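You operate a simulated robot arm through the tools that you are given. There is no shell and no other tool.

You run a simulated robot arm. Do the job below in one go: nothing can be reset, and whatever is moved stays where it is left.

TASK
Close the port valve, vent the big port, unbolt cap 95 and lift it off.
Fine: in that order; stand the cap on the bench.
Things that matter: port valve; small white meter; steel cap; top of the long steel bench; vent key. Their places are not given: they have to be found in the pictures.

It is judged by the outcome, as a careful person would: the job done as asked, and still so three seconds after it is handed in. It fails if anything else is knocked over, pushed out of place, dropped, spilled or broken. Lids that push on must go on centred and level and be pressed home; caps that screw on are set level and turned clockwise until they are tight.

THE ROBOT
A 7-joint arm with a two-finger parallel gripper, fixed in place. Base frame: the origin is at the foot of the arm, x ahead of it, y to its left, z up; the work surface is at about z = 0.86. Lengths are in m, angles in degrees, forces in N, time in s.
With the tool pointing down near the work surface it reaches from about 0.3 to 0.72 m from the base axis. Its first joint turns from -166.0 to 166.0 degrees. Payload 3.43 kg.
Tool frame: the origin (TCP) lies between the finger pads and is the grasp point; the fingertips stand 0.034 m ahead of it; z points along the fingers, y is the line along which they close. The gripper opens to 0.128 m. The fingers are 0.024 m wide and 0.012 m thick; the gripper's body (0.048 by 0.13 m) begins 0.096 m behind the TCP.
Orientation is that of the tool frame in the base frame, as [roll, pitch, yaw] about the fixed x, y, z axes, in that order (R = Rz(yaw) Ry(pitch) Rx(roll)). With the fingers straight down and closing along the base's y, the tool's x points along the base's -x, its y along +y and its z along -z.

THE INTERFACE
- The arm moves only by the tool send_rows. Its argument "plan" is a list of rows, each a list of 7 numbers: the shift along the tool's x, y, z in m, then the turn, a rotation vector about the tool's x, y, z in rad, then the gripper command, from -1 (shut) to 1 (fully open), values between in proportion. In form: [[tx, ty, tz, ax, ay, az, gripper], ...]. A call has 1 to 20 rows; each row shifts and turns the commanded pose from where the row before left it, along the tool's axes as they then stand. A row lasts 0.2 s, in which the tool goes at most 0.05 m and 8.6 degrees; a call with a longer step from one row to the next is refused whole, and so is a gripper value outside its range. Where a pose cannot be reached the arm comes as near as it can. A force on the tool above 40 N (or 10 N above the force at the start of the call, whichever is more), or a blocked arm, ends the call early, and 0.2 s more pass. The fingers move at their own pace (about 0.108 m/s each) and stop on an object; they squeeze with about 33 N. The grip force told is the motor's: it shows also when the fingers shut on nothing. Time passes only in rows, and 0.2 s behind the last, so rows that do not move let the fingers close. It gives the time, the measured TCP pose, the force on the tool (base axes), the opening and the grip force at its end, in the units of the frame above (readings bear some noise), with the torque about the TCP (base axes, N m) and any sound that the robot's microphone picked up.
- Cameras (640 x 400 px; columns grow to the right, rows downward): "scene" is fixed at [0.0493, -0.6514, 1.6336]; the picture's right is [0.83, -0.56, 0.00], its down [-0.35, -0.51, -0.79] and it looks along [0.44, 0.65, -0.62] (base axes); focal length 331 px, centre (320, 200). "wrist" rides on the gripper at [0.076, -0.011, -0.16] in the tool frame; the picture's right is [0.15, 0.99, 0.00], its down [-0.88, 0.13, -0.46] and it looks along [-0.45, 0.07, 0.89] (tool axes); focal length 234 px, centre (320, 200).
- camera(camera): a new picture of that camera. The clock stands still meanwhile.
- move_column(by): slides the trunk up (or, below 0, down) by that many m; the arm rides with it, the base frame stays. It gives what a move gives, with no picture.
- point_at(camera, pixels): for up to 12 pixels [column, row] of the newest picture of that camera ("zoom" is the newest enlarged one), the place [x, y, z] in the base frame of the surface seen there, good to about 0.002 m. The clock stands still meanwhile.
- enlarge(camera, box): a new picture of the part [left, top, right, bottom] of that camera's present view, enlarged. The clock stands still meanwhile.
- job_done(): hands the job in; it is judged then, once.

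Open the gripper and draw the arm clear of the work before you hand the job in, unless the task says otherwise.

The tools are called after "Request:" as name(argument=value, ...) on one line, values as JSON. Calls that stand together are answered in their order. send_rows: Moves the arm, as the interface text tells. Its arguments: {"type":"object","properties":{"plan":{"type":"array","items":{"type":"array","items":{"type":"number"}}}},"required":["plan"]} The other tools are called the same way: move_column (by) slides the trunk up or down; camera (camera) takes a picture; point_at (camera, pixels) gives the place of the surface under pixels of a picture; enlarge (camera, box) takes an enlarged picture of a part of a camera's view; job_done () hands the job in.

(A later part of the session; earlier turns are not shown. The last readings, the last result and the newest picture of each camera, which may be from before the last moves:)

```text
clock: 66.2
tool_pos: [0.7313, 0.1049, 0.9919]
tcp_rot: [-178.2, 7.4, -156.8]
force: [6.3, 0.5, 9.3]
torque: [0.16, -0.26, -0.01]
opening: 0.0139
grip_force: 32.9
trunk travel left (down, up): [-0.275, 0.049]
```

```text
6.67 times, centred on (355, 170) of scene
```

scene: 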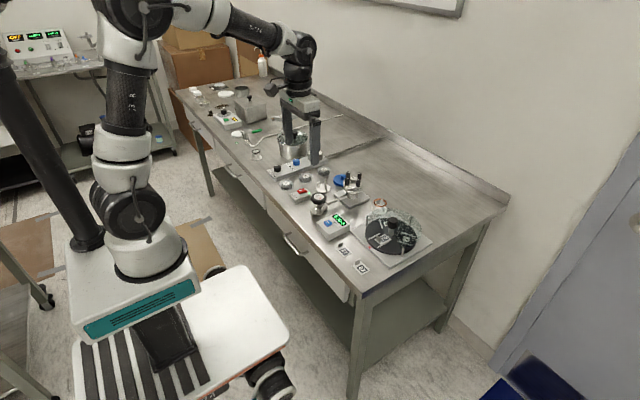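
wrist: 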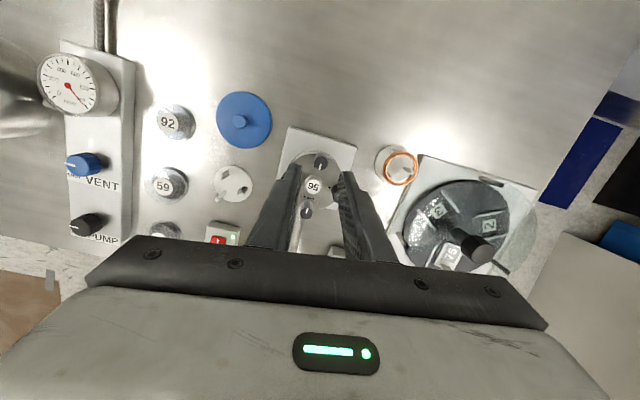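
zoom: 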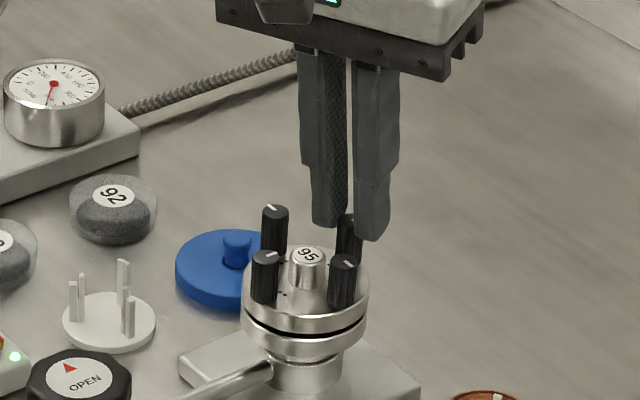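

The knob has turned ~128° in all. I turn 27° more, then re-grip for the rest.

Request:
send_rows(plan=[[0, 0, 0, 0, 0, -0.12, -1], [0, 0, 0, 0, 0, -0.12, -1], [0, 0, 0, 0, 0, -0.12, -1], [0, 0, 0, 0, 0, -0.12, -1]])

Request:
enlarge(camera="wrist", box=[260, 120, 380, 220])

Request:
send_rows(plan=[[0, 0, 0, 0, 0, 0, -0.6], [0, 0, 0, 0, 0, 0, -0.6], [0, 0, 0, 0, 0, 0.14, -0.6], [0, 0, 0, 0, 0, 0.14, -0.6], [0, 0, 0, 0, 0, 0.14, -0.6], [0, 0, 0, 0, 0, 0.14, -0.6], [0, 0, 0, 0, 0, 0.14, -0.6], [0, 0, 0, 0, 0, 0.14, -0.6], [0, 0, 0, 0, 0, 0.14, -0.6], [0, 0, 0, 0, 0, 0.14, -0.6]])

Request:
enlarge(camera="wrist", box=[260, 120, 380, 220])

Request:
enlarge(camera="scene", box=[320, 140, 390, 200])

```text
clock: 67.2
tool_pos: [0.731, 0.1052, 0.9904]
tcp_rot: [-175.0, 5.7, -129.2]
force: [7.0, 4.7, 7.1]
torque: [0.96, -0.61, -0.03]
opening: 0.0142
grip_force: 33.1
trunk travel left (down, up): [-0.275, 0.049]
```

```text
4.00 times, centred on (320, 170) of wrist
```

zoom: 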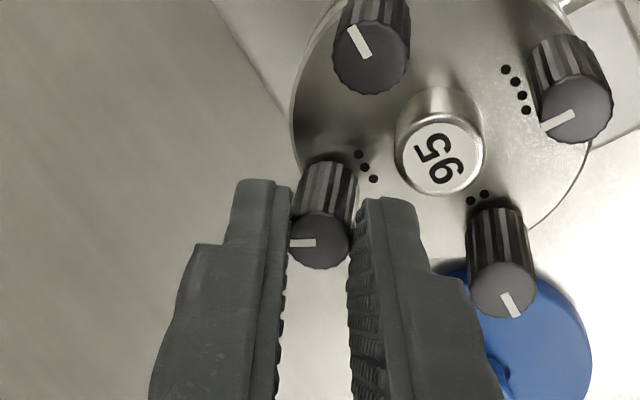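

```text
clock: 69.4
tool_pos: [0.7304, 0.1056, 0.9913]
tcp_rot: [177.1, 6.9, 166.0]
force: [-0.7, -0.4, 0.2]
torque: [-0.01, 0.03, 0.04]
opening: 0.0257
grip_force: 0.1
trunk travel left (down, up): [-0.275, 0.049]
```

```text
4.00 times, centred on (320, 170) of wrist
```

zoom: 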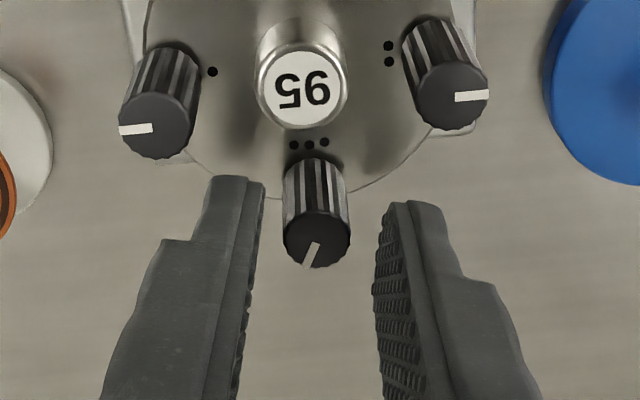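

```text
6.67 times, centred on (355, 170) of scene
```

zoom: 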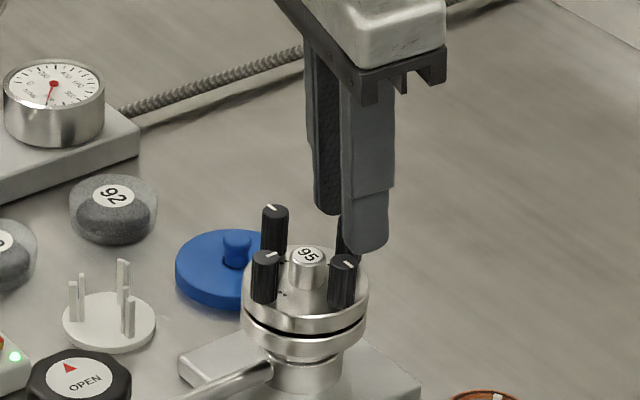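

Knob 3's line is ~15° short of straight outward (knobs 1 and 2 point exactly outward). I re-grip and finish the turn.

Request:
send_rows(plan=[[0, 0, 0.001, 0, 0, 0, -1], [0, 0, 0, 0, 0, 0, -1], [0, 0, 0, 0, 0, -0.1, -1], [0, 0, 0, 0, 0, -0.1, -1], [0, 0, 0, 0, 0, -0.1, -1], [0, 0, 0, 0, 0, -0.1, -1], [0, 0, 0, 0, 0, -0.1, -1], [0, 0, 0, 0, 0, -0.1, -1], [0, 0, 0, 0, 0, -0.1, -1]])

Request:
enlarge(camera="wrist", box=[260, 120, 380, 220])

```text
clock: 71.4
tool_pos: [0.7303, 0.1039, 0.9908]
tcp_rot: [-177.7, 7.4, -153.3]
force: [0.9, 1.2, 6.6]
torque: [0.27, 0.04, -0.18]
opening: 0.0141
grip_force: 33.2
trunk travel left (down, up): [-0.275, 0.049]
```

```text
4.00 times, centred on (320, 170) of wrist
```

zoom: 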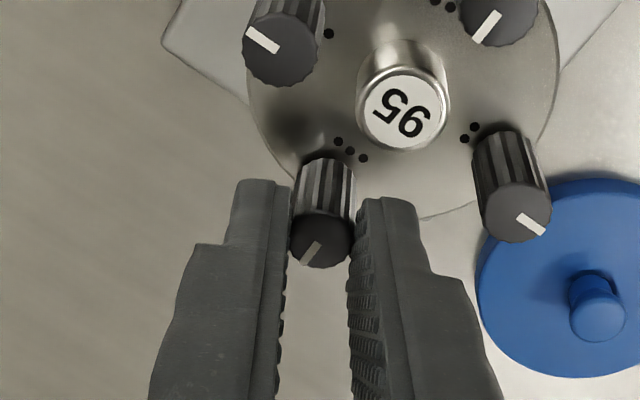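

Knob 3 now points outward at its stop (torque −0.18). I release, back out, wind back and straighten the tool for knob 4.

Request:
send_rows(plan=[[0, 0, 0, 0, 0, 0, -0.5], [0, 0, 0, 0, 0, 0, -0.5], [0, 0, -0.03, 0, 0, 0, -0.5], [0, 0, -0.03, 0, 0, 0, -0.5]])

Request:
send_rows(plan=[[0, 0, 0, 0, 0, 0.149, -0.5], [0, 0, 0, 0, 0, 0.149, -0.5], [0, 0, 0, 0, 0, 0.149, -0.5], [0, 0, 0, 0, 0, 0.149, -0.5], [0, 0, 0, 0, 0, 0.149, -0.5], [0, 0, 0, 0, 0, 0.149, -0.5], [0, 0, 0, 0, 0, 0.149, -0.5], [0, 0, 0, 0, 0, 0.149, -0.5], [0, 0, 0, 0, 0, 0.149, -0.5], [0, 0, 0, 0, 0, 0.149, -0.5], [0, 0, 0, 0, 0, 0.149, -0.5], [0, 0, 0, 0, 0, 0.149, -0.5], [0, 0, 0, 0, 0, 0.149, -0.5], [0, 0, 0, 0, 0, 0.149, -0.5], [0, 0, 0, 0, 0, 0.149, -0.5], [0, 0, 0, 0, 0, 0.149, -0.5], [0, 0, 0, 0, 0, 0.149, -0.5], [0, 0, 0, 0, 0, 0.149, -0.5], [0, 0, 0, 0, 0, 0.149, -0.5], [0, 0, 0, 0, 0, 0.149, -0.5]])

Request:
send_rows(plan=[[0, 0, 0, 0, 0, 0.149, -0.5], [0, 0, 0, 0, 0, 0.149, -0.5], [0, 0, 0, 0, 0, 0.149, -0.5], [0, 0, 0, 0, 0, 0.03, -0.5], [-0.02, 0, 0, 0, -0.131, 0, -0.5], [-0.02, 0, 0, 0, 0, 0, -0.5]])

Request:
camera(camera="wrist")

Request:
enlarge(camera="scene", box=[338, 168, 368, 190])

```text
clock: 72.4
tool_pos: [0.7251, 0.1026, 1.0501]
tcp_rot: [-177.8, 7.1, -153.3]
force: [-0.2, 0.1, -0.1]
torque: [-0.02, -0.01, -0.01]
opening: 0.0321
grip_force: 0.1
trunk travel left (down, up): [-0.275, 0.049]
```

```text
clock: 76.6
tool_pos: [0.7237, 0.1039, 1.0507]
tcp_rot: [176.7, -6.8, 35.7]
force: [-0.1, 0.2, 0.0]
torque: [0.01, 0.02, 0.02]
opening: 0.032
grip_force: 0.0
trunk travel left (down, up): [-0.275, 0.049]
```

```text
clock: 78.0
tool_pos: [0.6858, 0.0996, 1.047]
tcp_rot: [-179.8, 0.1, 8.3]
force: [-0.2, -0.2, -0.7]
torque: [0.01, 0.03, 0.01]
opening: 0.0322
grip_force: 0.0
trunk travel left (down, up): [-0.275, 0.049]
```

```text
taken
```

wrist: 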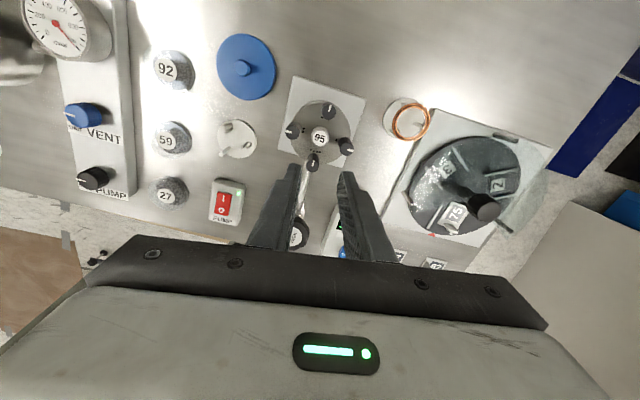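

```text
16.00 times, centred on (353, 179) of scene
```

zoom: 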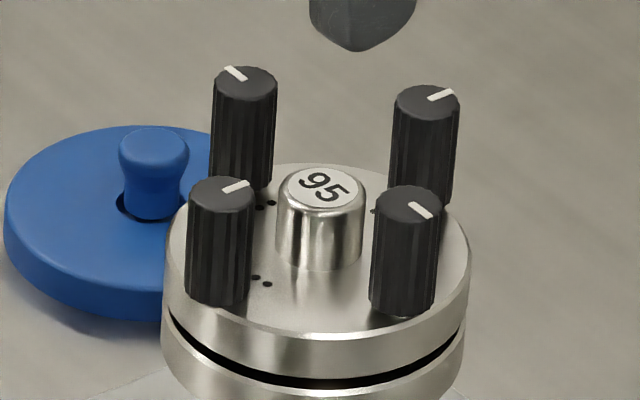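

Knobs 1–3 all point outward. I measure knob 4 near wrist (313,163) and the others' heights.

Request:
enlarge(camera="wrist", box=[270, 90, 370, 180])

Request:
point_at(camera="wrist", pixels=[[313, 163], [309, 163], [317, 163], [313, 158], [313, 167], [320, 137], [291, 130], [328, 111], [348, 147]])

```text
4.44 times, centred on (320, 135) of wrist
```

zoom: 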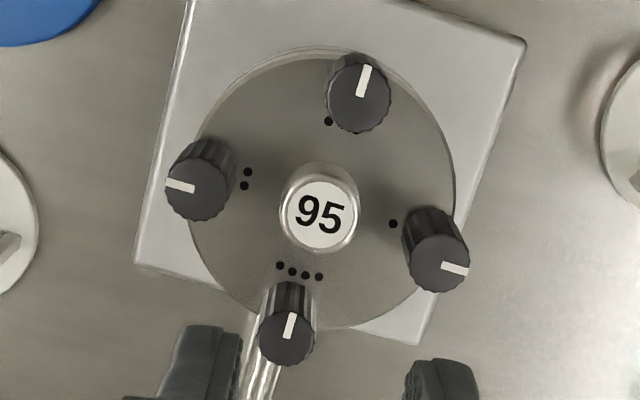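

```text
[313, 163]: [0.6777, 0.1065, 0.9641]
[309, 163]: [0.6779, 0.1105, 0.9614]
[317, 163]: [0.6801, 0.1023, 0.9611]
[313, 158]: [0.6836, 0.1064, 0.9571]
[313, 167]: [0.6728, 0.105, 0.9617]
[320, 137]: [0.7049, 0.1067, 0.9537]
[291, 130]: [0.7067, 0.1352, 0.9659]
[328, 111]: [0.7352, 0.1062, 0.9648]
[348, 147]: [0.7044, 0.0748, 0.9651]
```

Knob 4 projects 7 px left and 7 px below the tool axis, i.e. about (0.676, 0.1045). I shift −9 mm/−6 mm in tool x/y and go down 45 mm, then check.

Request:
send_rows(plan=[[-0.0092, -0.0061, 0.015, 0, 0, 0, -0.5], [0, 0, 0.03, 0, 0, 0, -0.5], [0, 0, 0, 0, 0, 0, -0.5]])

Request:
enlarge(camera="wrist", box=[260, 120, 380, 220])

Request:
enlarge(camera="scene", box=[320, 140, 390, 200])

```text
clock: 78.8
tool_pos: [0.6751, 0.1014, 1.0024]
tcp_rot: [-179.8, 0.0, 8.3]
force: [0.3, -1.0, 0.9]
torque: [0.0, 0.02, -0.03]
opening: 0.0321
grip_force: 0.1
trunk travel left (down, up): [-0.275, 0.049]
```

```text
4.00 times, centred on (320, 170) of wrist
```

zoom: 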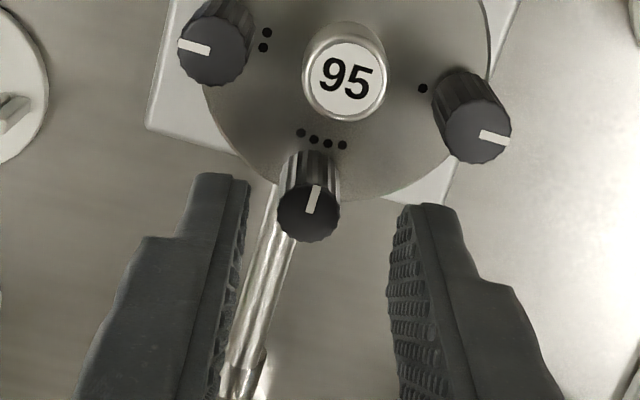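

```text
6.67 times, centred on (355, 170) of scene
```

zoom: 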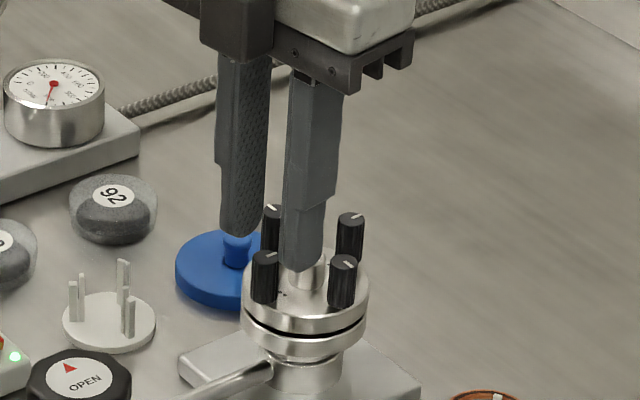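

Small correction: knob at wrist (317,173) versus axis (319,174). I shift +1.4/−2.1 mm, go down 12.5 mm and grip.

Request:
send_rows(plan=[[0.0014, -0.0021, 0, 0, 0, 0, -0.5], [0, 0, 0.0125, 0, 0, 0, -0.5], [0, 0, 0, 0, 0, 0, -1], [0, 0, 0, 0, 0, 0, -1]])

Request:
enlarge(camera="wrist", box=[260, 120, 380, 220])

```text
clock: 79.8
tool_pos: [0.6752, 0.1041, 0.9878]
tcp_rot: [-179.8, 0.1, 8.3]
force: [-1.4, 3.0, -0.3]
torque: [0.05, 0.2, 0.1]
opening: 0.0138
grip_force: 32.6
trunk travel left (down, up): [-0.275, 0.049]
```

```text
4.00 times, centred on (320, 170) of wrist
```

zoom: 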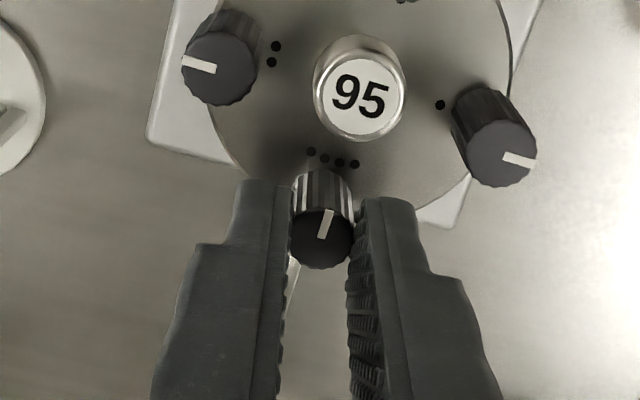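

Knob 4 is gripped. I turn counter-clockwise ~96°.

Request:
send_rows(plan=[[0, 0, 0, 0, 0, -0.14, -1], [0, 0, 0, 0, 0, -0.14, -1], [0, 0, 0, 0, 0, -0.14, -1], [0, 0, 0, 0, 0, -0.14, -1], [0, 0, 0, 0, 0, -0.14, -1], [0, 0, 0, 0, 0, -0.14, -1], [0, 0, 0, 0, 0, -0.14, -1], [0, 0, 0, 0, 0, -0.14, -1], [0, 0, 0, 0, 0, -0.14, -1], [0, 0, 0, 0, 0, -0.14, -1], [0, 0, 0, 0, 0, -0.14, -1], [0, 0, 0, 0, 0, -0.14, -1]])

Request:
enlarge(camera="wrist", box=[260, 120, 380, 220])

Request:
enlarge(camera="scene", box=[320, 140, 390, 200])

```text
clock: 82.4
tool_pos: [0.6764, 0.1047, 0.9885]
tcp_rot: [-180.0, -0.1, 104.7]
force: [2.1, -2.1, -0.2]
torque: [-0.18, -0.06, -0.03]
opening: 0.0141
grip_force: 32.6
trunk travel left (down, up): [-0.275, 0.049]
```

```text
4.00 times, centred on (320, 170) of wrist
```

zoom: 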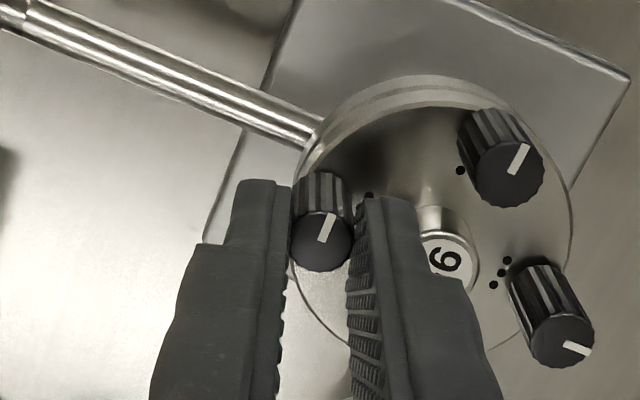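

```text
6.67 times, centred on (355, 170) of scene
```

zoom: 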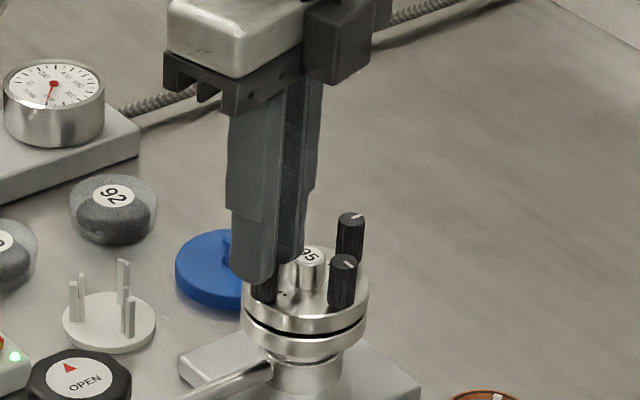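

Knob follows well; no slip. I turn the remaining ~90°.

Request:
send_rows(plan=[[0, 0, 0, 0, 0, -0.14, -1], [0, 0, 0, 0, 0, -0.14, -1], [0, 0, 0, 0, 0, -0.14, -1], [0, 0, 0, 0, 0, -0.14, -1], [0, 0, 0, 0, 0, -0.14, -1], [0, 0, 0, 0, 0, -0.14, -1], [0, 0, 0, 0, 0, -0.14, -1], [0, 0, 0, 0, 0, -0.14, -1], [0, 0, 0, 0, 0, -0.14, -1], [0, 0, 0, 0, 0, -0.14, -1], [0, 0, 0, 0, 0, -0.12, -1]])

Request:
enlarge(camera="wrist", box=[260, 120, 380, 220])

Request:
enlarge(camera="scene", box=[320, 140, 390, 200])

```text
clock: 84.8
tool_pos: [0.6761, 0.1047, 0.9905]
tcp_rot: [179.8, -0.1, -168.2]
force: [-0.4, -0.1, -4.6]
torque: [-0.02, 0.13, 0.0]
opening: 0.0138
grip_force: 33.0
trunk travel left (down, up): [-0.275, 0.049]
```

```text
4.00 times, centred on (320, 170) of wrist
```

zoom: 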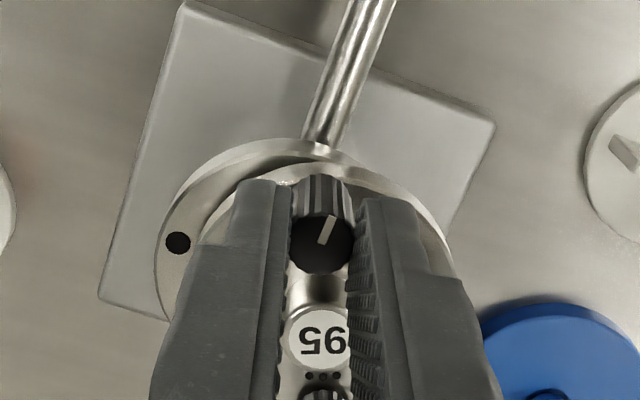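

```text
6.67 times, centred on (355, 170) of scene
```

zoom: 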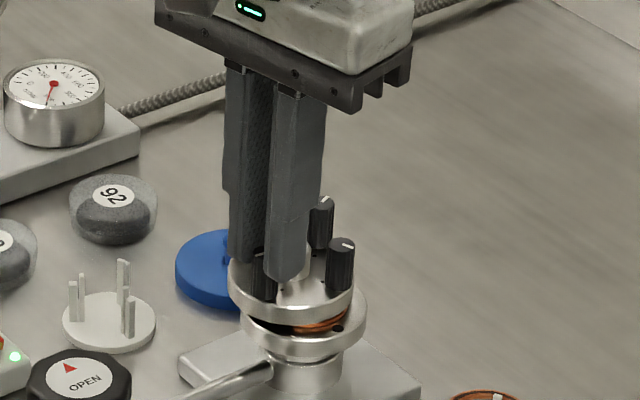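

The cap came free at the end of the turn and has shifted/tilted while I hold knob 4. I hold still and look closely before doing anything else.

Request:
camera(camera="scene")

Request:
enlarge(camera="scene", box=[330, 165, 380, 205])

Request:
camera(camera="wrist")

Request:
enlarge(camera="wrist", box=[270, 140, 390, 270])

```text
taken
```

scene: 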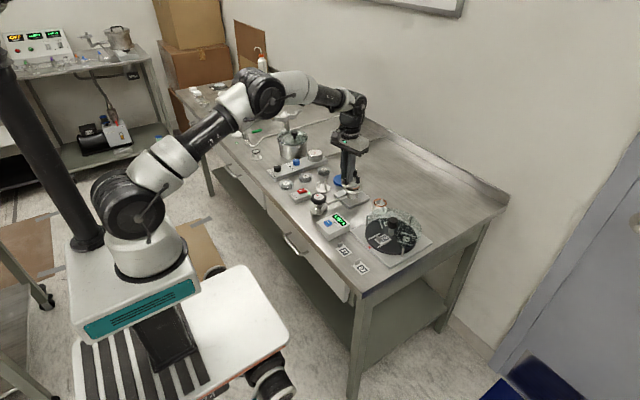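

```text
10.00 times, centred on (355, 185) of scene
```

zoom: 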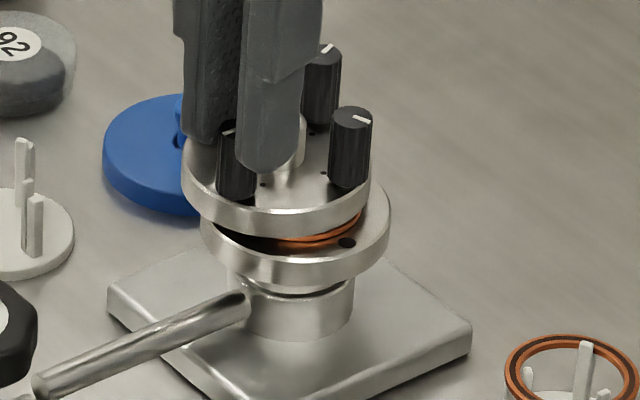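

```text
taken
```

wrist: 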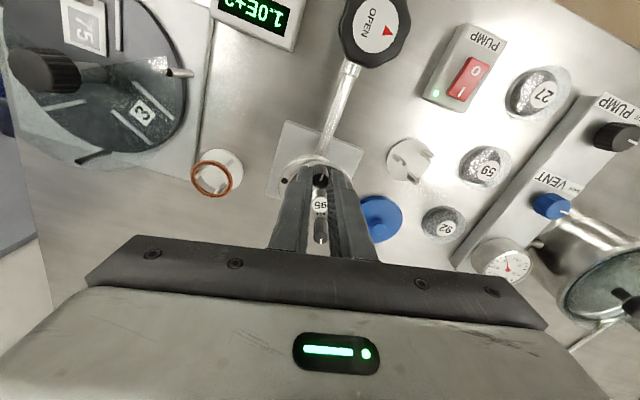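

```text
3.08 times, centred on (330, 205) of wrist
```

zoom: 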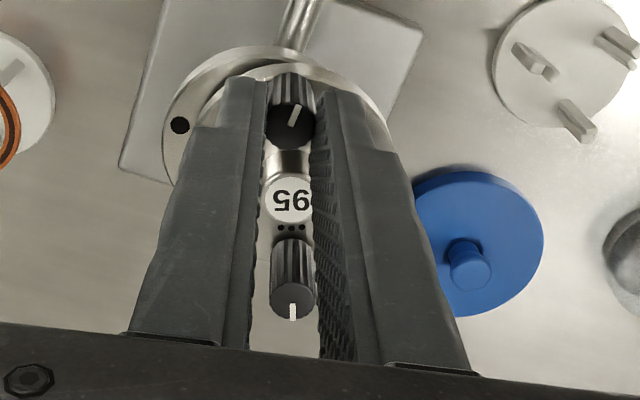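

I measure cap, gasket and flange points to see how the cap now sits.

Request:
point_at(camera="scene", pixels=[[358, 177], [355, 170], [353.5, 183.5], [344.2, 184], [358.5, 186], [350, 187], [356, 188.8], [360.8, 187.2], [357.8, 189.2], [351, 185]])

Request:
enlarge(camera="scene", box=[340, 175, 370, 200])

Request:
point_at(camera="wrist", pixels=[[318, 204], [320, 237], [284, 181], [320, 181], [321, 163]])

```text
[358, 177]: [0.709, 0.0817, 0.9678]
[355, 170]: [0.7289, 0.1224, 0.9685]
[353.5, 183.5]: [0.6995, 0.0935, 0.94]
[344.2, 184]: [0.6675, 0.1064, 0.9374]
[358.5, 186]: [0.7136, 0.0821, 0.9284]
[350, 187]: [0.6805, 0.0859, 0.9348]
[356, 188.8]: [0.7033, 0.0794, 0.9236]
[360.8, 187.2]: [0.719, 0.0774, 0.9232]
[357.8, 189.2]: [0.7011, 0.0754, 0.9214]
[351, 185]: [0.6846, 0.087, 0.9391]
```

```text
16.00 times, centred on (355, 188) of scene
```

zoom: 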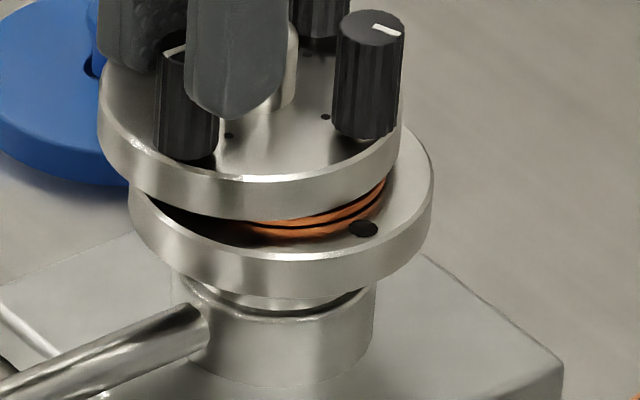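

```text
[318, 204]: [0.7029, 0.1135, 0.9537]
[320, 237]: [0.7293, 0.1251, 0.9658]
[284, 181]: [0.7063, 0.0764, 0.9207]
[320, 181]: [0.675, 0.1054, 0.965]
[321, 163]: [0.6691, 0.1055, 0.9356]
```

The cap rests level on the copper gasket, merely swung ~17° about knob 4 (knob 3 now at (0.729,0.125), post at (0.703,0.1135)): all four bolts are free. I release knob 4 gently and rise to plan the post grip between the knobs.

Request:
send_rows(plan=[[0, 0, 0, 0, 0, 0, -0.7], [0, 0, 0, 0, 0, 0, -0.5], [0, 0, -0.02, 0, 0, 0, -0.5], [0, 0, -0.04, 0, 0, 0, -0.5]])

Request:
enlarge(camera="scene", box=[330, 165, 380, 205])

Request:
camera(camera="wrist")

```text
clock: 85.8
tool_pos: [0.6761, 0.1014, 1.0502]
tcp_rot: [179.9, 0.1, -168.4]
force: [-0.8, 0.4, -0.1]
torque: [0.0, 0.01, -0.04]
opening: 0.0321
grip_force: 0.0
trunk travel left (down, up): [-0.275, 0.049]
```

```text
10.00 times, centred on (355, 185) of scene
```

zoom: 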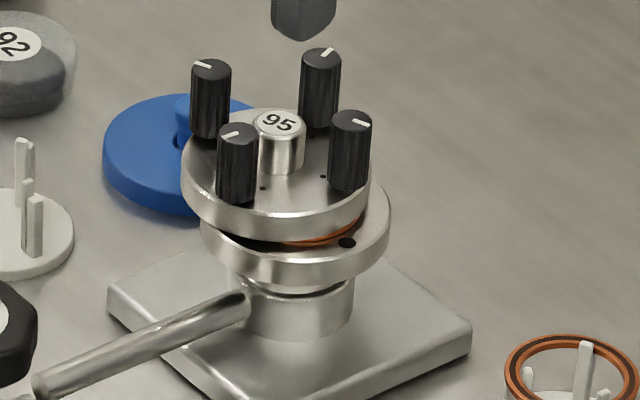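

```text
taken
```

wrist: 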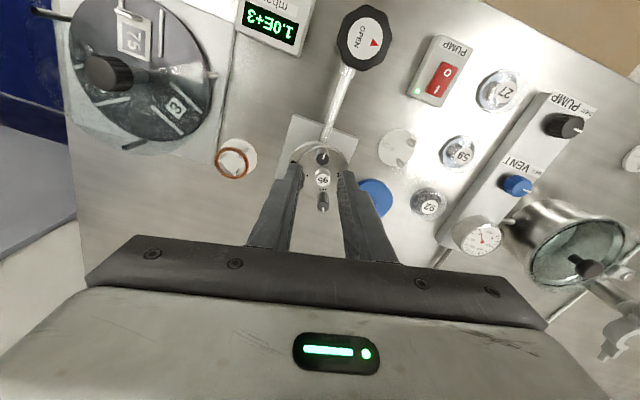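

The cap stays put, stable. I rise and draw back to survey the bench for a clear standing spot, turning the tool toward yaw ≈ 152° (fingers between the knobs).

Request:
send_rows(plan=[[0.02, 0, -0.03, 0, 0, 0.14, 1], [0.02, 0, -0.03, 0, 0, 0.14, 1], [0.02, 0, -0.03, 0, 0, 0.14, 1], [0.02, 0, -0.03, 0, 0, 0.14, 1], [0.02, 0, -0.03, 0, 0, 0.14, 1]])

Request:
camera(camera="wrist")

Request:
camera(camera="scene")

Request:
enlarge(camera="scene", box=[190, 80, 420, 240])

```text
clock: 87.0
tool_pos: [0.5758, 0.1106, 1.2021]
tcp_rot: [179.9, -0.1, 151.4]
force: [-0.4, 0.1, 0.7]
torque: [-0.01, -0.02, 0.02]
opening: 0.128
grip_force: 0.1
trunk travel left (down, up): [-0.275, 0.049]
```

```text
taken
```

wrist: 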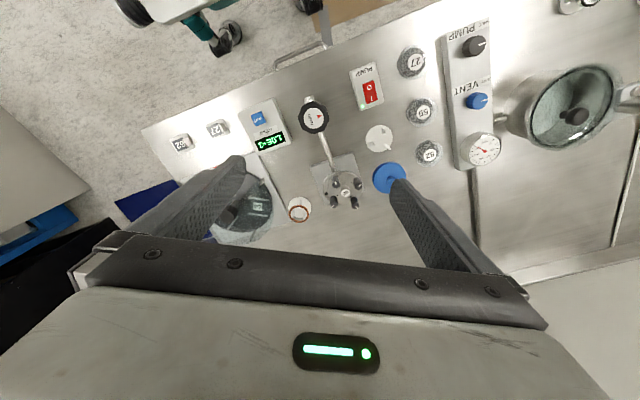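

```text
taken
```

scene: 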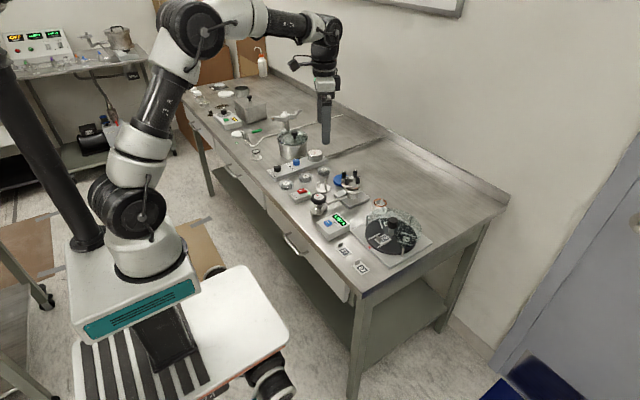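

```text
2.50 times, centred on (305, 160) of scene
```

zoom: 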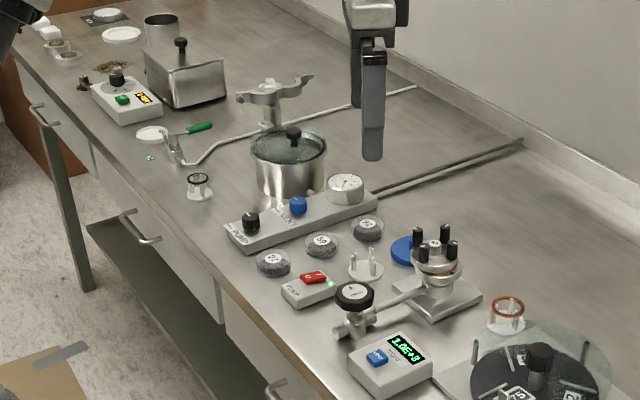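

I measure candidate free bench spots and their neighbours' edges.

Request:
point_at(camera="scene", pixels=[[255.8, 159], [270, 178], [237, 143], [264, 184], [259, 170], [247, 152], [353, 218], [379, 212], [350, 226], [371, 199], [247, 163], [262, 160]])

Request:
point_at(camera="wrist", pixels=[[345, 258], [400, 250], [287, 238], [338, 80], [290, 175], [262, 200], [430, 185], [330, 230]])

```text
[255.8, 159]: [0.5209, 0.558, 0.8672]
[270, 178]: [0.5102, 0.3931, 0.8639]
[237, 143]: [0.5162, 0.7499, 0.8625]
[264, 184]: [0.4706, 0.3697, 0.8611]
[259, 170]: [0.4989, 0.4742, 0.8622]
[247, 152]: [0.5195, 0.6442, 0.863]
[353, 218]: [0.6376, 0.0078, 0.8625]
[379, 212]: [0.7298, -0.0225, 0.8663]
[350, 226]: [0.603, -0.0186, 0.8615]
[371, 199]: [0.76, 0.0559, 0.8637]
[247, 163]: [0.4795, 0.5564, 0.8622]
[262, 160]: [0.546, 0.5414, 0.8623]
```

```text
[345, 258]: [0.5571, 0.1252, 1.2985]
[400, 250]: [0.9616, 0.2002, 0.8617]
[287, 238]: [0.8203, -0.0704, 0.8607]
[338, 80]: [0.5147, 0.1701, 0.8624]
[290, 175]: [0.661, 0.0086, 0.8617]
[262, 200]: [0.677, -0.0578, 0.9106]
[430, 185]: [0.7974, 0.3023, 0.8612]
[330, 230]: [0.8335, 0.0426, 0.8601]
```

The gap at about (0.51, 0.47), between the manifold end (y≈0.39) and the O-ring stand (y≈0.54), looks free. I fly over there to inspect it before carrying anything.

Request:
send_rows(plan=[[0.031, 0.027, 0, 0, 0, 0, 1], [0.031, 0.027, 0, 0, 0, 0, 1], [0.031, 0.027, 0, 0, 0, 0, 1], [0.031, 0.027, 0, 0, 0, 0, 1], [0.031, 0.027, 0, 0, 0, 0, 1], [0.031, 0.027, 0, 0, 0, 0, 1], [0.031, 0.027, 0, 0, 0, 0, 1]])

Request:
camera(camera="wrist")

Request:
camera(camera="scene")

```text
clock: 88.6
tool_pos: [0.4759, 0.3814, 1.2014]
tcp_rot: [179.9, 0.1, 151.4]
force: [0.3, -0.4, -0.9]
torque: [0.03, -0.01, 0.01]
opening: 0.1279
grip_force: 0.0
trunk travel left (down, up): [-0.275, 0.049]
```

```text
taken
```

wrist: 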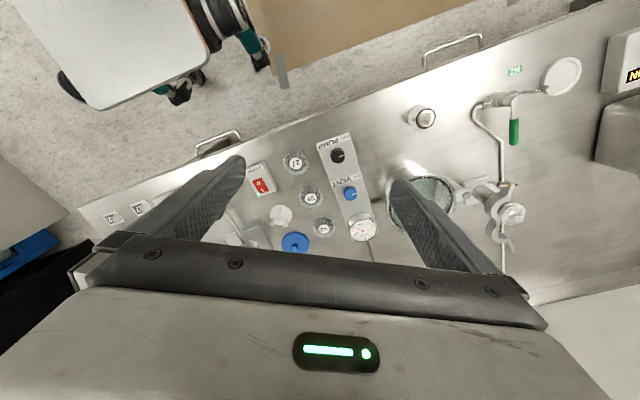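

```text
taken
```

scene: 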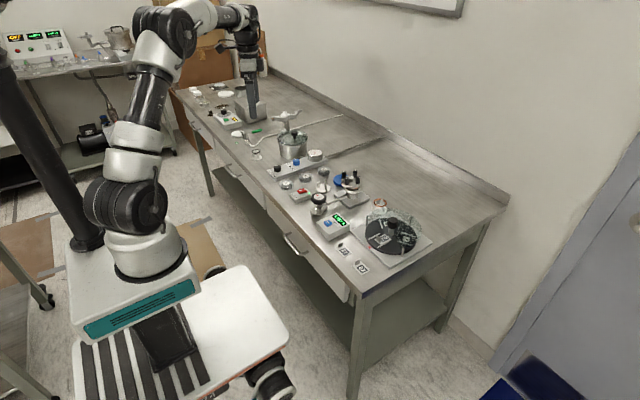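

The strip between manifold (right edge ≈ wrist (362,150)) and O-ring stand (407,117), in front of the pot, looks clear. I measure it.

Request:
point_at(camera="wrist", pixels=[[383, 140], [354, 135], [364, 170], [408, 119], [416, 128], [395, 185], [405, 172], [425, 180], [435, 170], [420, 150], [372, 107], [350, 130]])

Request:
enlarge(camera="wrist", box=[310, 80, 470, 220])

```text
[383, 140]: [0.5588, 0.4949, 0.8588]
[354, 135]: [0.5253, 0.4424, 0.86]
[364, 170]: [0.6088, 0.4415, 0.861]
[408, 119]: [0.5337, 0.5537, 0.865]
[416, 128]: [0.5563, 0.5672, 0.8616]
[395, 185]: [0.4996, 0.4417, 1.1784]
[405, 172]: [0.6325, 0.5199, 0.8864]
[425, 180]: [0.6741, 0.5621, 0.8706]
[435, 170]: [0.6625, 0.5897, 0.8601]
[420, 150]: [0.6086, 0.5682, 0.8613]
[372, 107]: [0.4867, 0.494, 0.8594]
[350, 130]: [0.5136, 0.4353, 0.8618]
```

```text
2.86 times, centred on (390, 150) of wrist
```

zoom: 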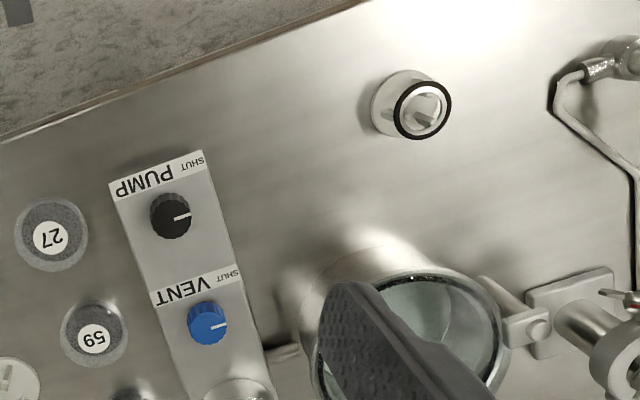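

I check the bench's front edge and the manifold's corner more precisely in the newest zoom.

Request:
point_at(camera="zoom", pixels=[[205, 152], [210, 165], [225, 230], [215, 150], [280, 40], [230, 58], [375, 100], [385, 135], [330, 245], [290, 100], [300, 130], [265, 120]])

```text
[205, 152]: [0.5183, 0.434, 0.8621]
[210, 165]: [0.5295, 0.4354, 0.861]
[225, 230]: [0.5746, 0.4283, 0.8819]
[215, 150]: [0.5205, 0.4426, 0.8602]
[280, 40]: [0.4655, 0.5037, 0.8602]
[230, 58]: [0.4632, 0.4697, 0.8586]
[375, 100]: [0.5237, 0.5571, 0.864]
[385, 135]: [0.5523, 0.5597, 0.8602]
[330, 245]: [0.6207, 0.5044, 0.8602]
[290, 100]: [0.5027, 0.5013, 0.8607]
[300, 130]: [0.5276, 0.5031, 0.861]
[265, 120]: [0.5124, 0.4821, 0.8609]
```

Target spot (0.507, 0.488) is clear by ≥ 20 mm all round and reachable (r ≈ 0.704). I raise the trunk 3 cm for a better lifting height, and fly back over the cap.

Request:
move_column(by=0.03)

Request:
send_rows(plan=[[-0.031, -0.027, 0, 0, 0, 0, 1], [-0.031, -0.027, 0, 0, 0, 0, 1], [-0.031, -0.027, 0, 0, 0, 0, 1], [-0.031, -0.027, 0, 0, 0, 0, 1], [-0.031, -0.027, 0, 0, 0, 0, 1], [-0.031, -0.027, 0, 0, 0, 0, 1], [-0.031, -0.027, 0, 0, 0, 0, 1], [-0.0221, 0.0128, 0.03, 0, 0, 0, -0.5], [-0.0221, 0.0128, 0.03, 0, 0, 0, -0.5], [-0.0221, 0.0128, 0.03, 0, 0, 0, -0.5], [-0.0221, 0.0128, 0.03, 0, 0, 0, -0.5], [-0.0221, 0.0128, 0.03, 0, 0, 0, -0.5]])

Request:
camera(camera="wrist")

Request:
enlarge(camera="wrist", box=[260, 100, 380, 200])

```text
clock: 89.3
tool_pos: [0.4765, 0.3807, 1.232]
tcp_rot: [179.9, -0.1, 151.5]
force: [-0.8, 0.4, 0.1]
torque: [0.0, -0.01, 0.01]
opening: 0.1284
grip_force: 0.1
trunk travel left (down, up): [-0.305, 0.019]
```

```text
clock: 92.0
tool_pos: [0.7055, 0.117, 1.079]
tcp_rot: [179.9, -0.2, 151.5]
force: [0.7, -0.4, -0.4]
torque: [-0.01, 0.02, 0.0]
opening: 0.0322
grip_force: 0.0
trunk travel left (down, up): [-0.305, 0.019]
```

```text
taken
```

wrist: 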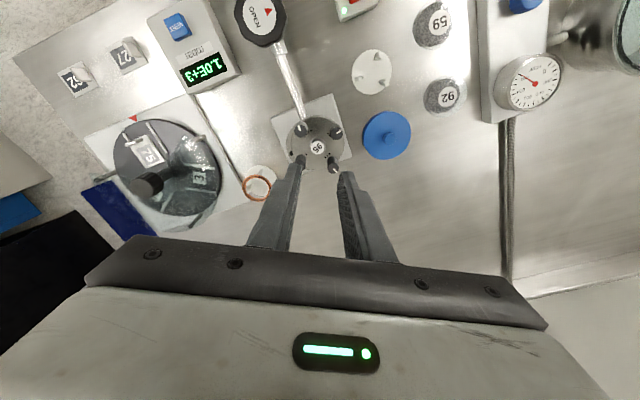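

```text
4.00 times, centred on (320, 150) of wrist
```

zoom: 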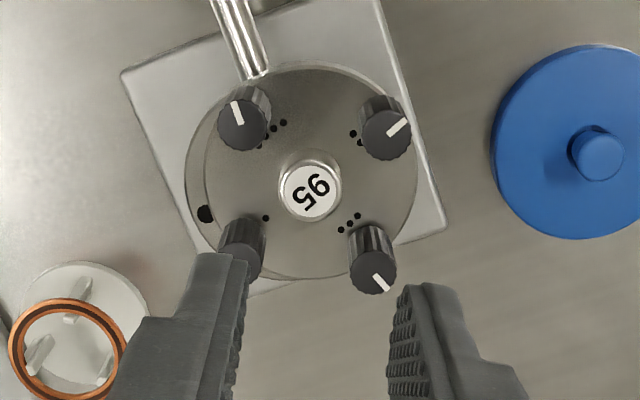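

The knobs are square to the gripper (fingers will pass between them) and the post is 2–3 mm off the axis. I correct and descend to z ≈ 1.01 (tips just above the knobs).

Request:
send_rows(plan=[[0.0017, -0.0029, 0.03, 0, 0, 0, -0.5], [0, 0, 0.035, 0, 0, 0, -0.5], [0, 0, 0, 0, 0, 0, -0.5]])

Request:
enlarge(camera="wrist", box=[260, 120, 380, 220])

Request:
enlarge(camera="scene", box=[330, 150, 390, 200])

```text
clock: 92.8
tool_pos: [0.702, 0.1141, 1.0154]
tcp_rot: [179.9, 0.1, 151.5]
force: [-0.1, 0.5, -0.4]
torque: [0.0, 0.03, -0.02]
opening: 0.0319
grip_force: 0.0
trunk travel left (down, up): [-0.305, 0.019]
```

```text
4.00 times, centred on (320, 170) of wrist
```

zoom: 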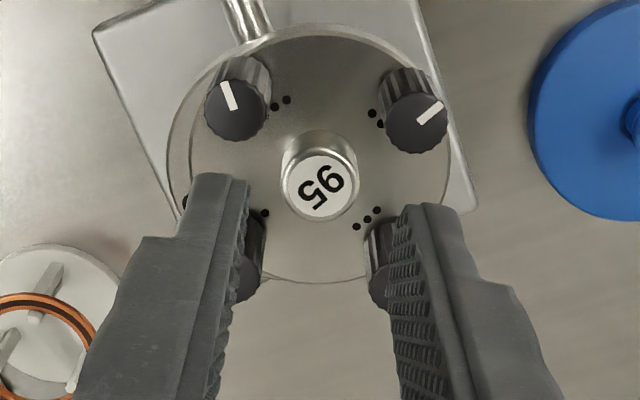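

```text
8.00 times, centred on (360, 175) of scene
```

zoom: 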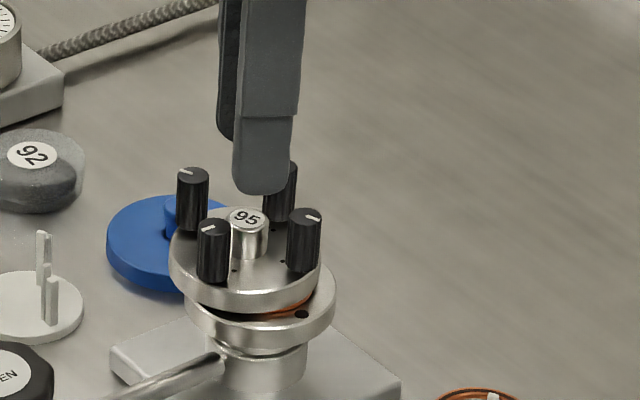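

Post centre at wrist (320,167) versus axis (319.5,166): well centred; the knob square is ~3° off, so I turn −0.05 rad and go down 18 mm, then check.

Request:
send_rows(plan=[[-0.0006, 0, 0, 0, 0, -0.05, -0.5], [0, 0, 0.01, 0, 0, 0, -0.5], [0, 0, 0.008, 0, 0, 0, -0.5]])

Request:
enlarge(camera="wrist", box=[260, 120, 380, 220])

Request:
enlarge(camera="scene", box=[330, 155, 380, 200])

```text
clock: 93.5
tool_pos: [0.7026, 0.1142, 0.9992]
tcp_rot: [179.9, 0.0, 154.4]
force: [0.4, -0.9, 0.6]
torque: [-0.01, 0.01, 0.02]
opening: 0.0317
grip_force: 0.1
trunk travel left (down, up): [-0.305, 0.019]
```

```text
4.00 times, centred on (320, 170) of wrist
```

zoom: 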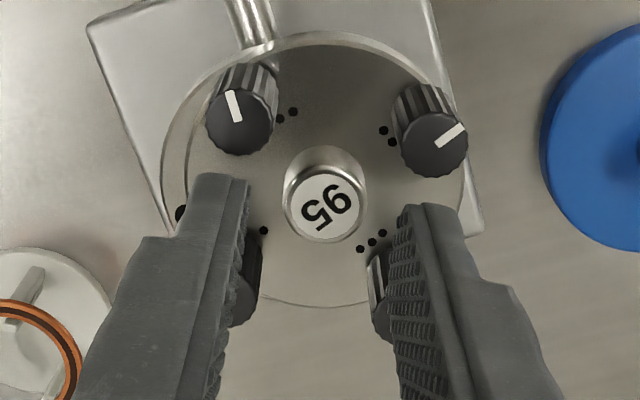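

```text
8.89 times, centred on (355, 178) of scene
```

zoom: 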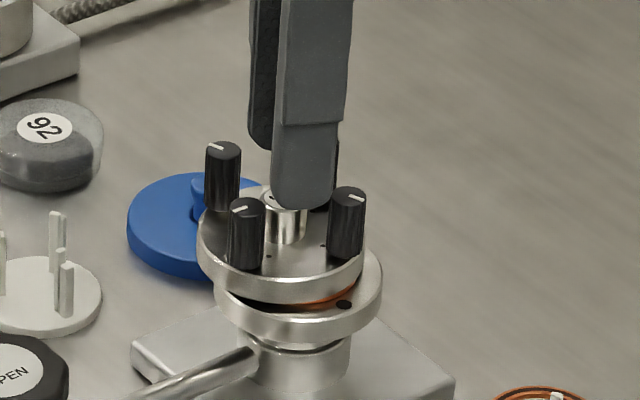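

Aligned. I nudge 1 mm and go down another 20 mm in small steps between the knobs, watching the force.

Request:
send_rows(plan=[[0.0005, 0.0012, 0.005, 0, 0, 0, -0.5], [0, 0, 0.006, 0, 0, 0, -0.5], [0, 0, 0.005, 0, 0, 0, -0.5], [0, 0, 0.003, 0, 0, 0, -0.5]])

Request:
enlarge(camera="wrist", box=[260, 120, 380, 220])

Request:
enlarge(camera="scene", box=[330, 155, 380, 200])

```text
clock: 94.5
tool_pos: [0.7014, 0.115, 0.9794]
tcp_rot: [179.9, 0.1, 154.4]
force: [0.4, -0.1, -0.2]
torque: [0.02, -0.01, 0.04]
opening: 0.0319
grip_force: 0.1
trunk travel left (down, up): [-0.305, 0.019]
```

```text
4.00 times, centred on (320, 170) of wrist
```

zoom: 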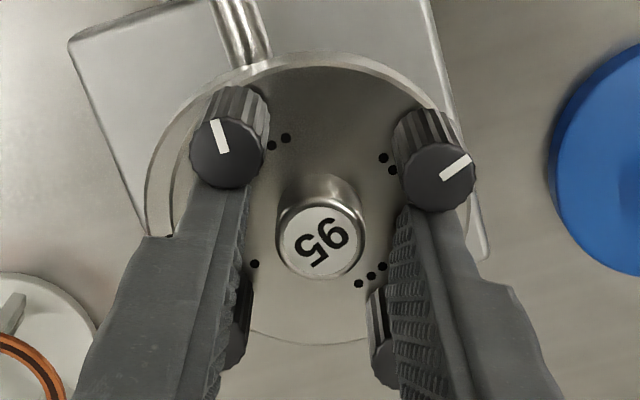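

```text
8.89 times, centred on (355, 178) of scene
```

zoom: 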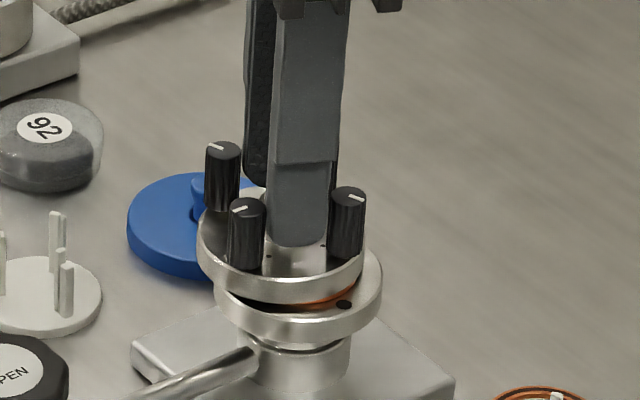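

The fingers stand between the knobs with no contact, tips ≈ 0.945. I go 1.5 mm lower and close on the post.

Request:
send_rows(plan=[[0, 0, 0.0015, 0, 0, 0, -0.5], [0, 0, 0, 0, 0, 0, -1], [0, 0, 0, 0, 0, 0, -1], [0, 0, 0, 0, 0, 0, -1]])

Request:
enlarge(camera="wrist", box=[260, 120, 380, 220])

Request:
enlarge(camera="scene", box=[330, 155, 380, 200])

```text
clock: 95.5
tool_pos: [0.7025, 0.1131, 0.9772]
tcp_rot: [179.9, -0.1, 154.4]
force: [1.5, 0.5, -0.2]
torque: [-0.04, -0.01, 0.03]
opening: 0.0195
grip_force: 33.0
trunk travel left (down, up): [-0.305, 0.019]
```

```text
4.00 times, centred on (320, 170) of wrist
```

zoom: 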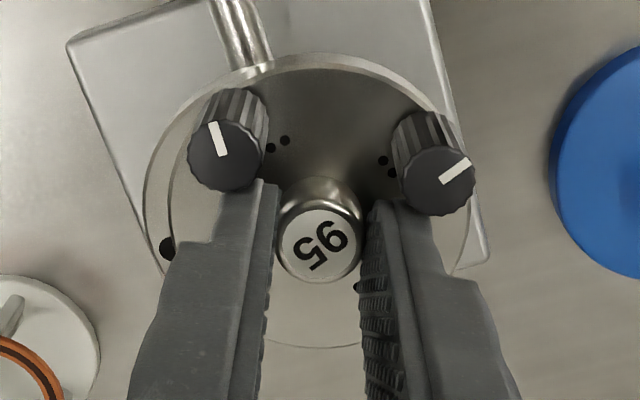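

```text
8.89 times, centred on (355, 178) of scene
```

zoom: 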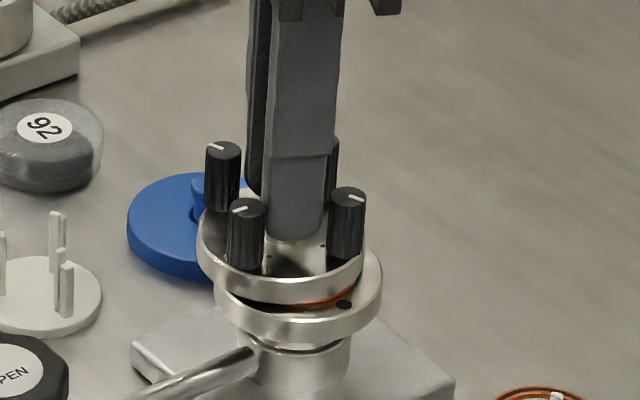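

The post is gripped (opening 0.0195). I lift slowly straight up 15 mm and check that the cap comes cleanly off and the gasket stays.

Request:
send_rows(plan=[[0, 0, -0.003, 0, 0, 0, -1], [0, 0, -0.004, 0, 0, 0, -1], [0, 0, -0.004, 0, 0, 0, -1], [0, 0, -0.004, 0, 0, 0, -1]])

Request:
enlarge(camera="scene", box=[330, 155, 380, 200])

```text
clock: 96.5
tool_pos: [0.7022, 0.1149, 0.9904]
tcp_rot: [179.8, -0.1, 154.4]
force: [0.2, 0.3, -4.3]
torque: [-0.02, 0.0, 0.02]
opening: 0.0193
grip_force: 33.0
trunk travel left (down, up): [-0.305, 0.019]
```

```text
8.89 times, centred on (355, 178) of scene
```

zoom: 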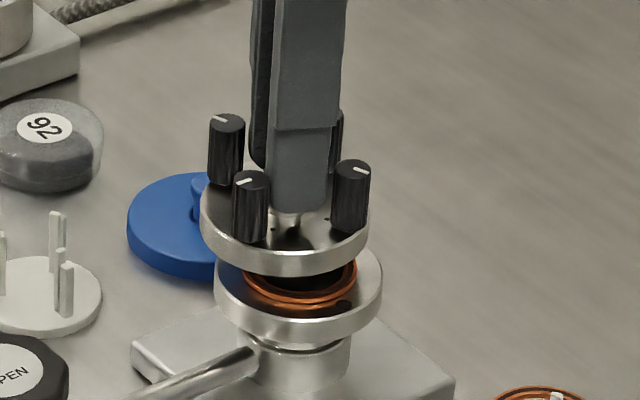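

The cap hangs level in the gripper (≈4 N) and the copper gasket stays on the port. I lift higher while drawing slightly inward.

Request:
send_rows(plan=[[0, 0, -0.02, 0, 0, 0, -1], [0.004, -0.002, -0.02, 0, 0, 0, -1], [0.018, -0.0086, -0.025, 0, 0, 0, -1], [0.018, -0.0086, -0.025, 0, 0, 0, -1], [0.018, -0.0086, -0.025, 0, 0, 0, -1], [0.018, -0.0086, -0.015, 0, 0, 0, -1], [0, 0, 0, 0, 0, 0, -1]])

Request:
enlarge(camera="scene", box=[300, 110, 400, 210])

Request:
camera(camera="wrist")

```text
clock: 98.2
tool_pos: [0.6175, 0.1151, 1.123]
tcp_rot: [179.9, -0.2, 154.5]
force: [-0.5, 0.1, -0.5]
torque: [-0.02, 0.01, -0.01]
opening: 0.0
grip_force: 32.9
trunk travel left (down, up): [-0.305, 0.019]
```

```text
4.00 times, centred on (350, 160) of scene
```

zoom: 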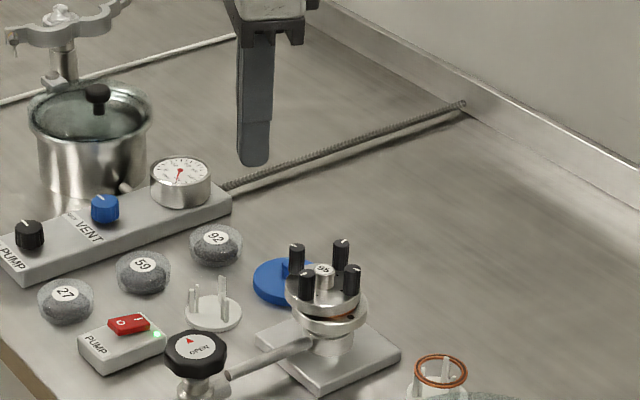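

```text
taken
```

wrist: 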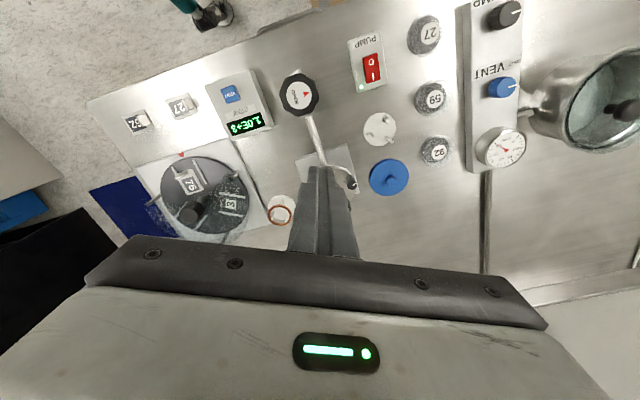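

The fingers are shut on nothing: the cap slid off the grip during the faster part of the lift and is sitting back on the port. I look closely at how it sits and whether anything was disturbed.

Request:
enlarge(camera="scene", box=[335, 165, 375, 200])

Request:
enlarge(camera="wrist", box=[280, 120, 400, 220])

```text
11.43 times, centred on (355, 182) of scene
```

zoom: 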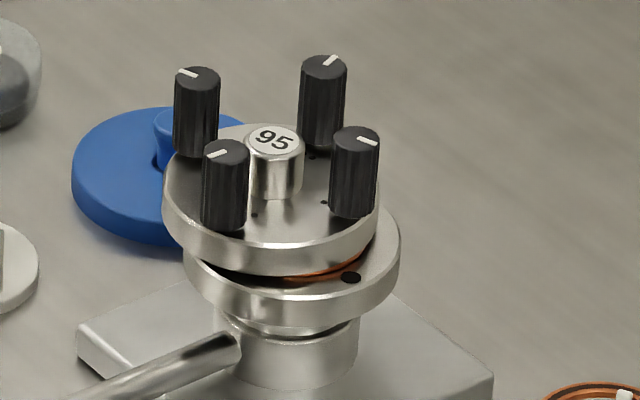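

```text
4.00 times, centred on (340, 170) of wrist
```

zoom: 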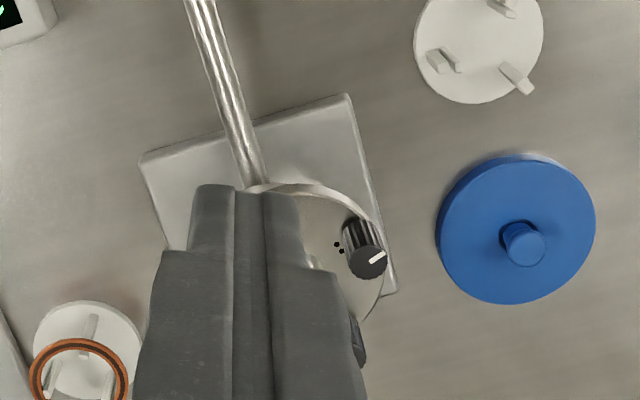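

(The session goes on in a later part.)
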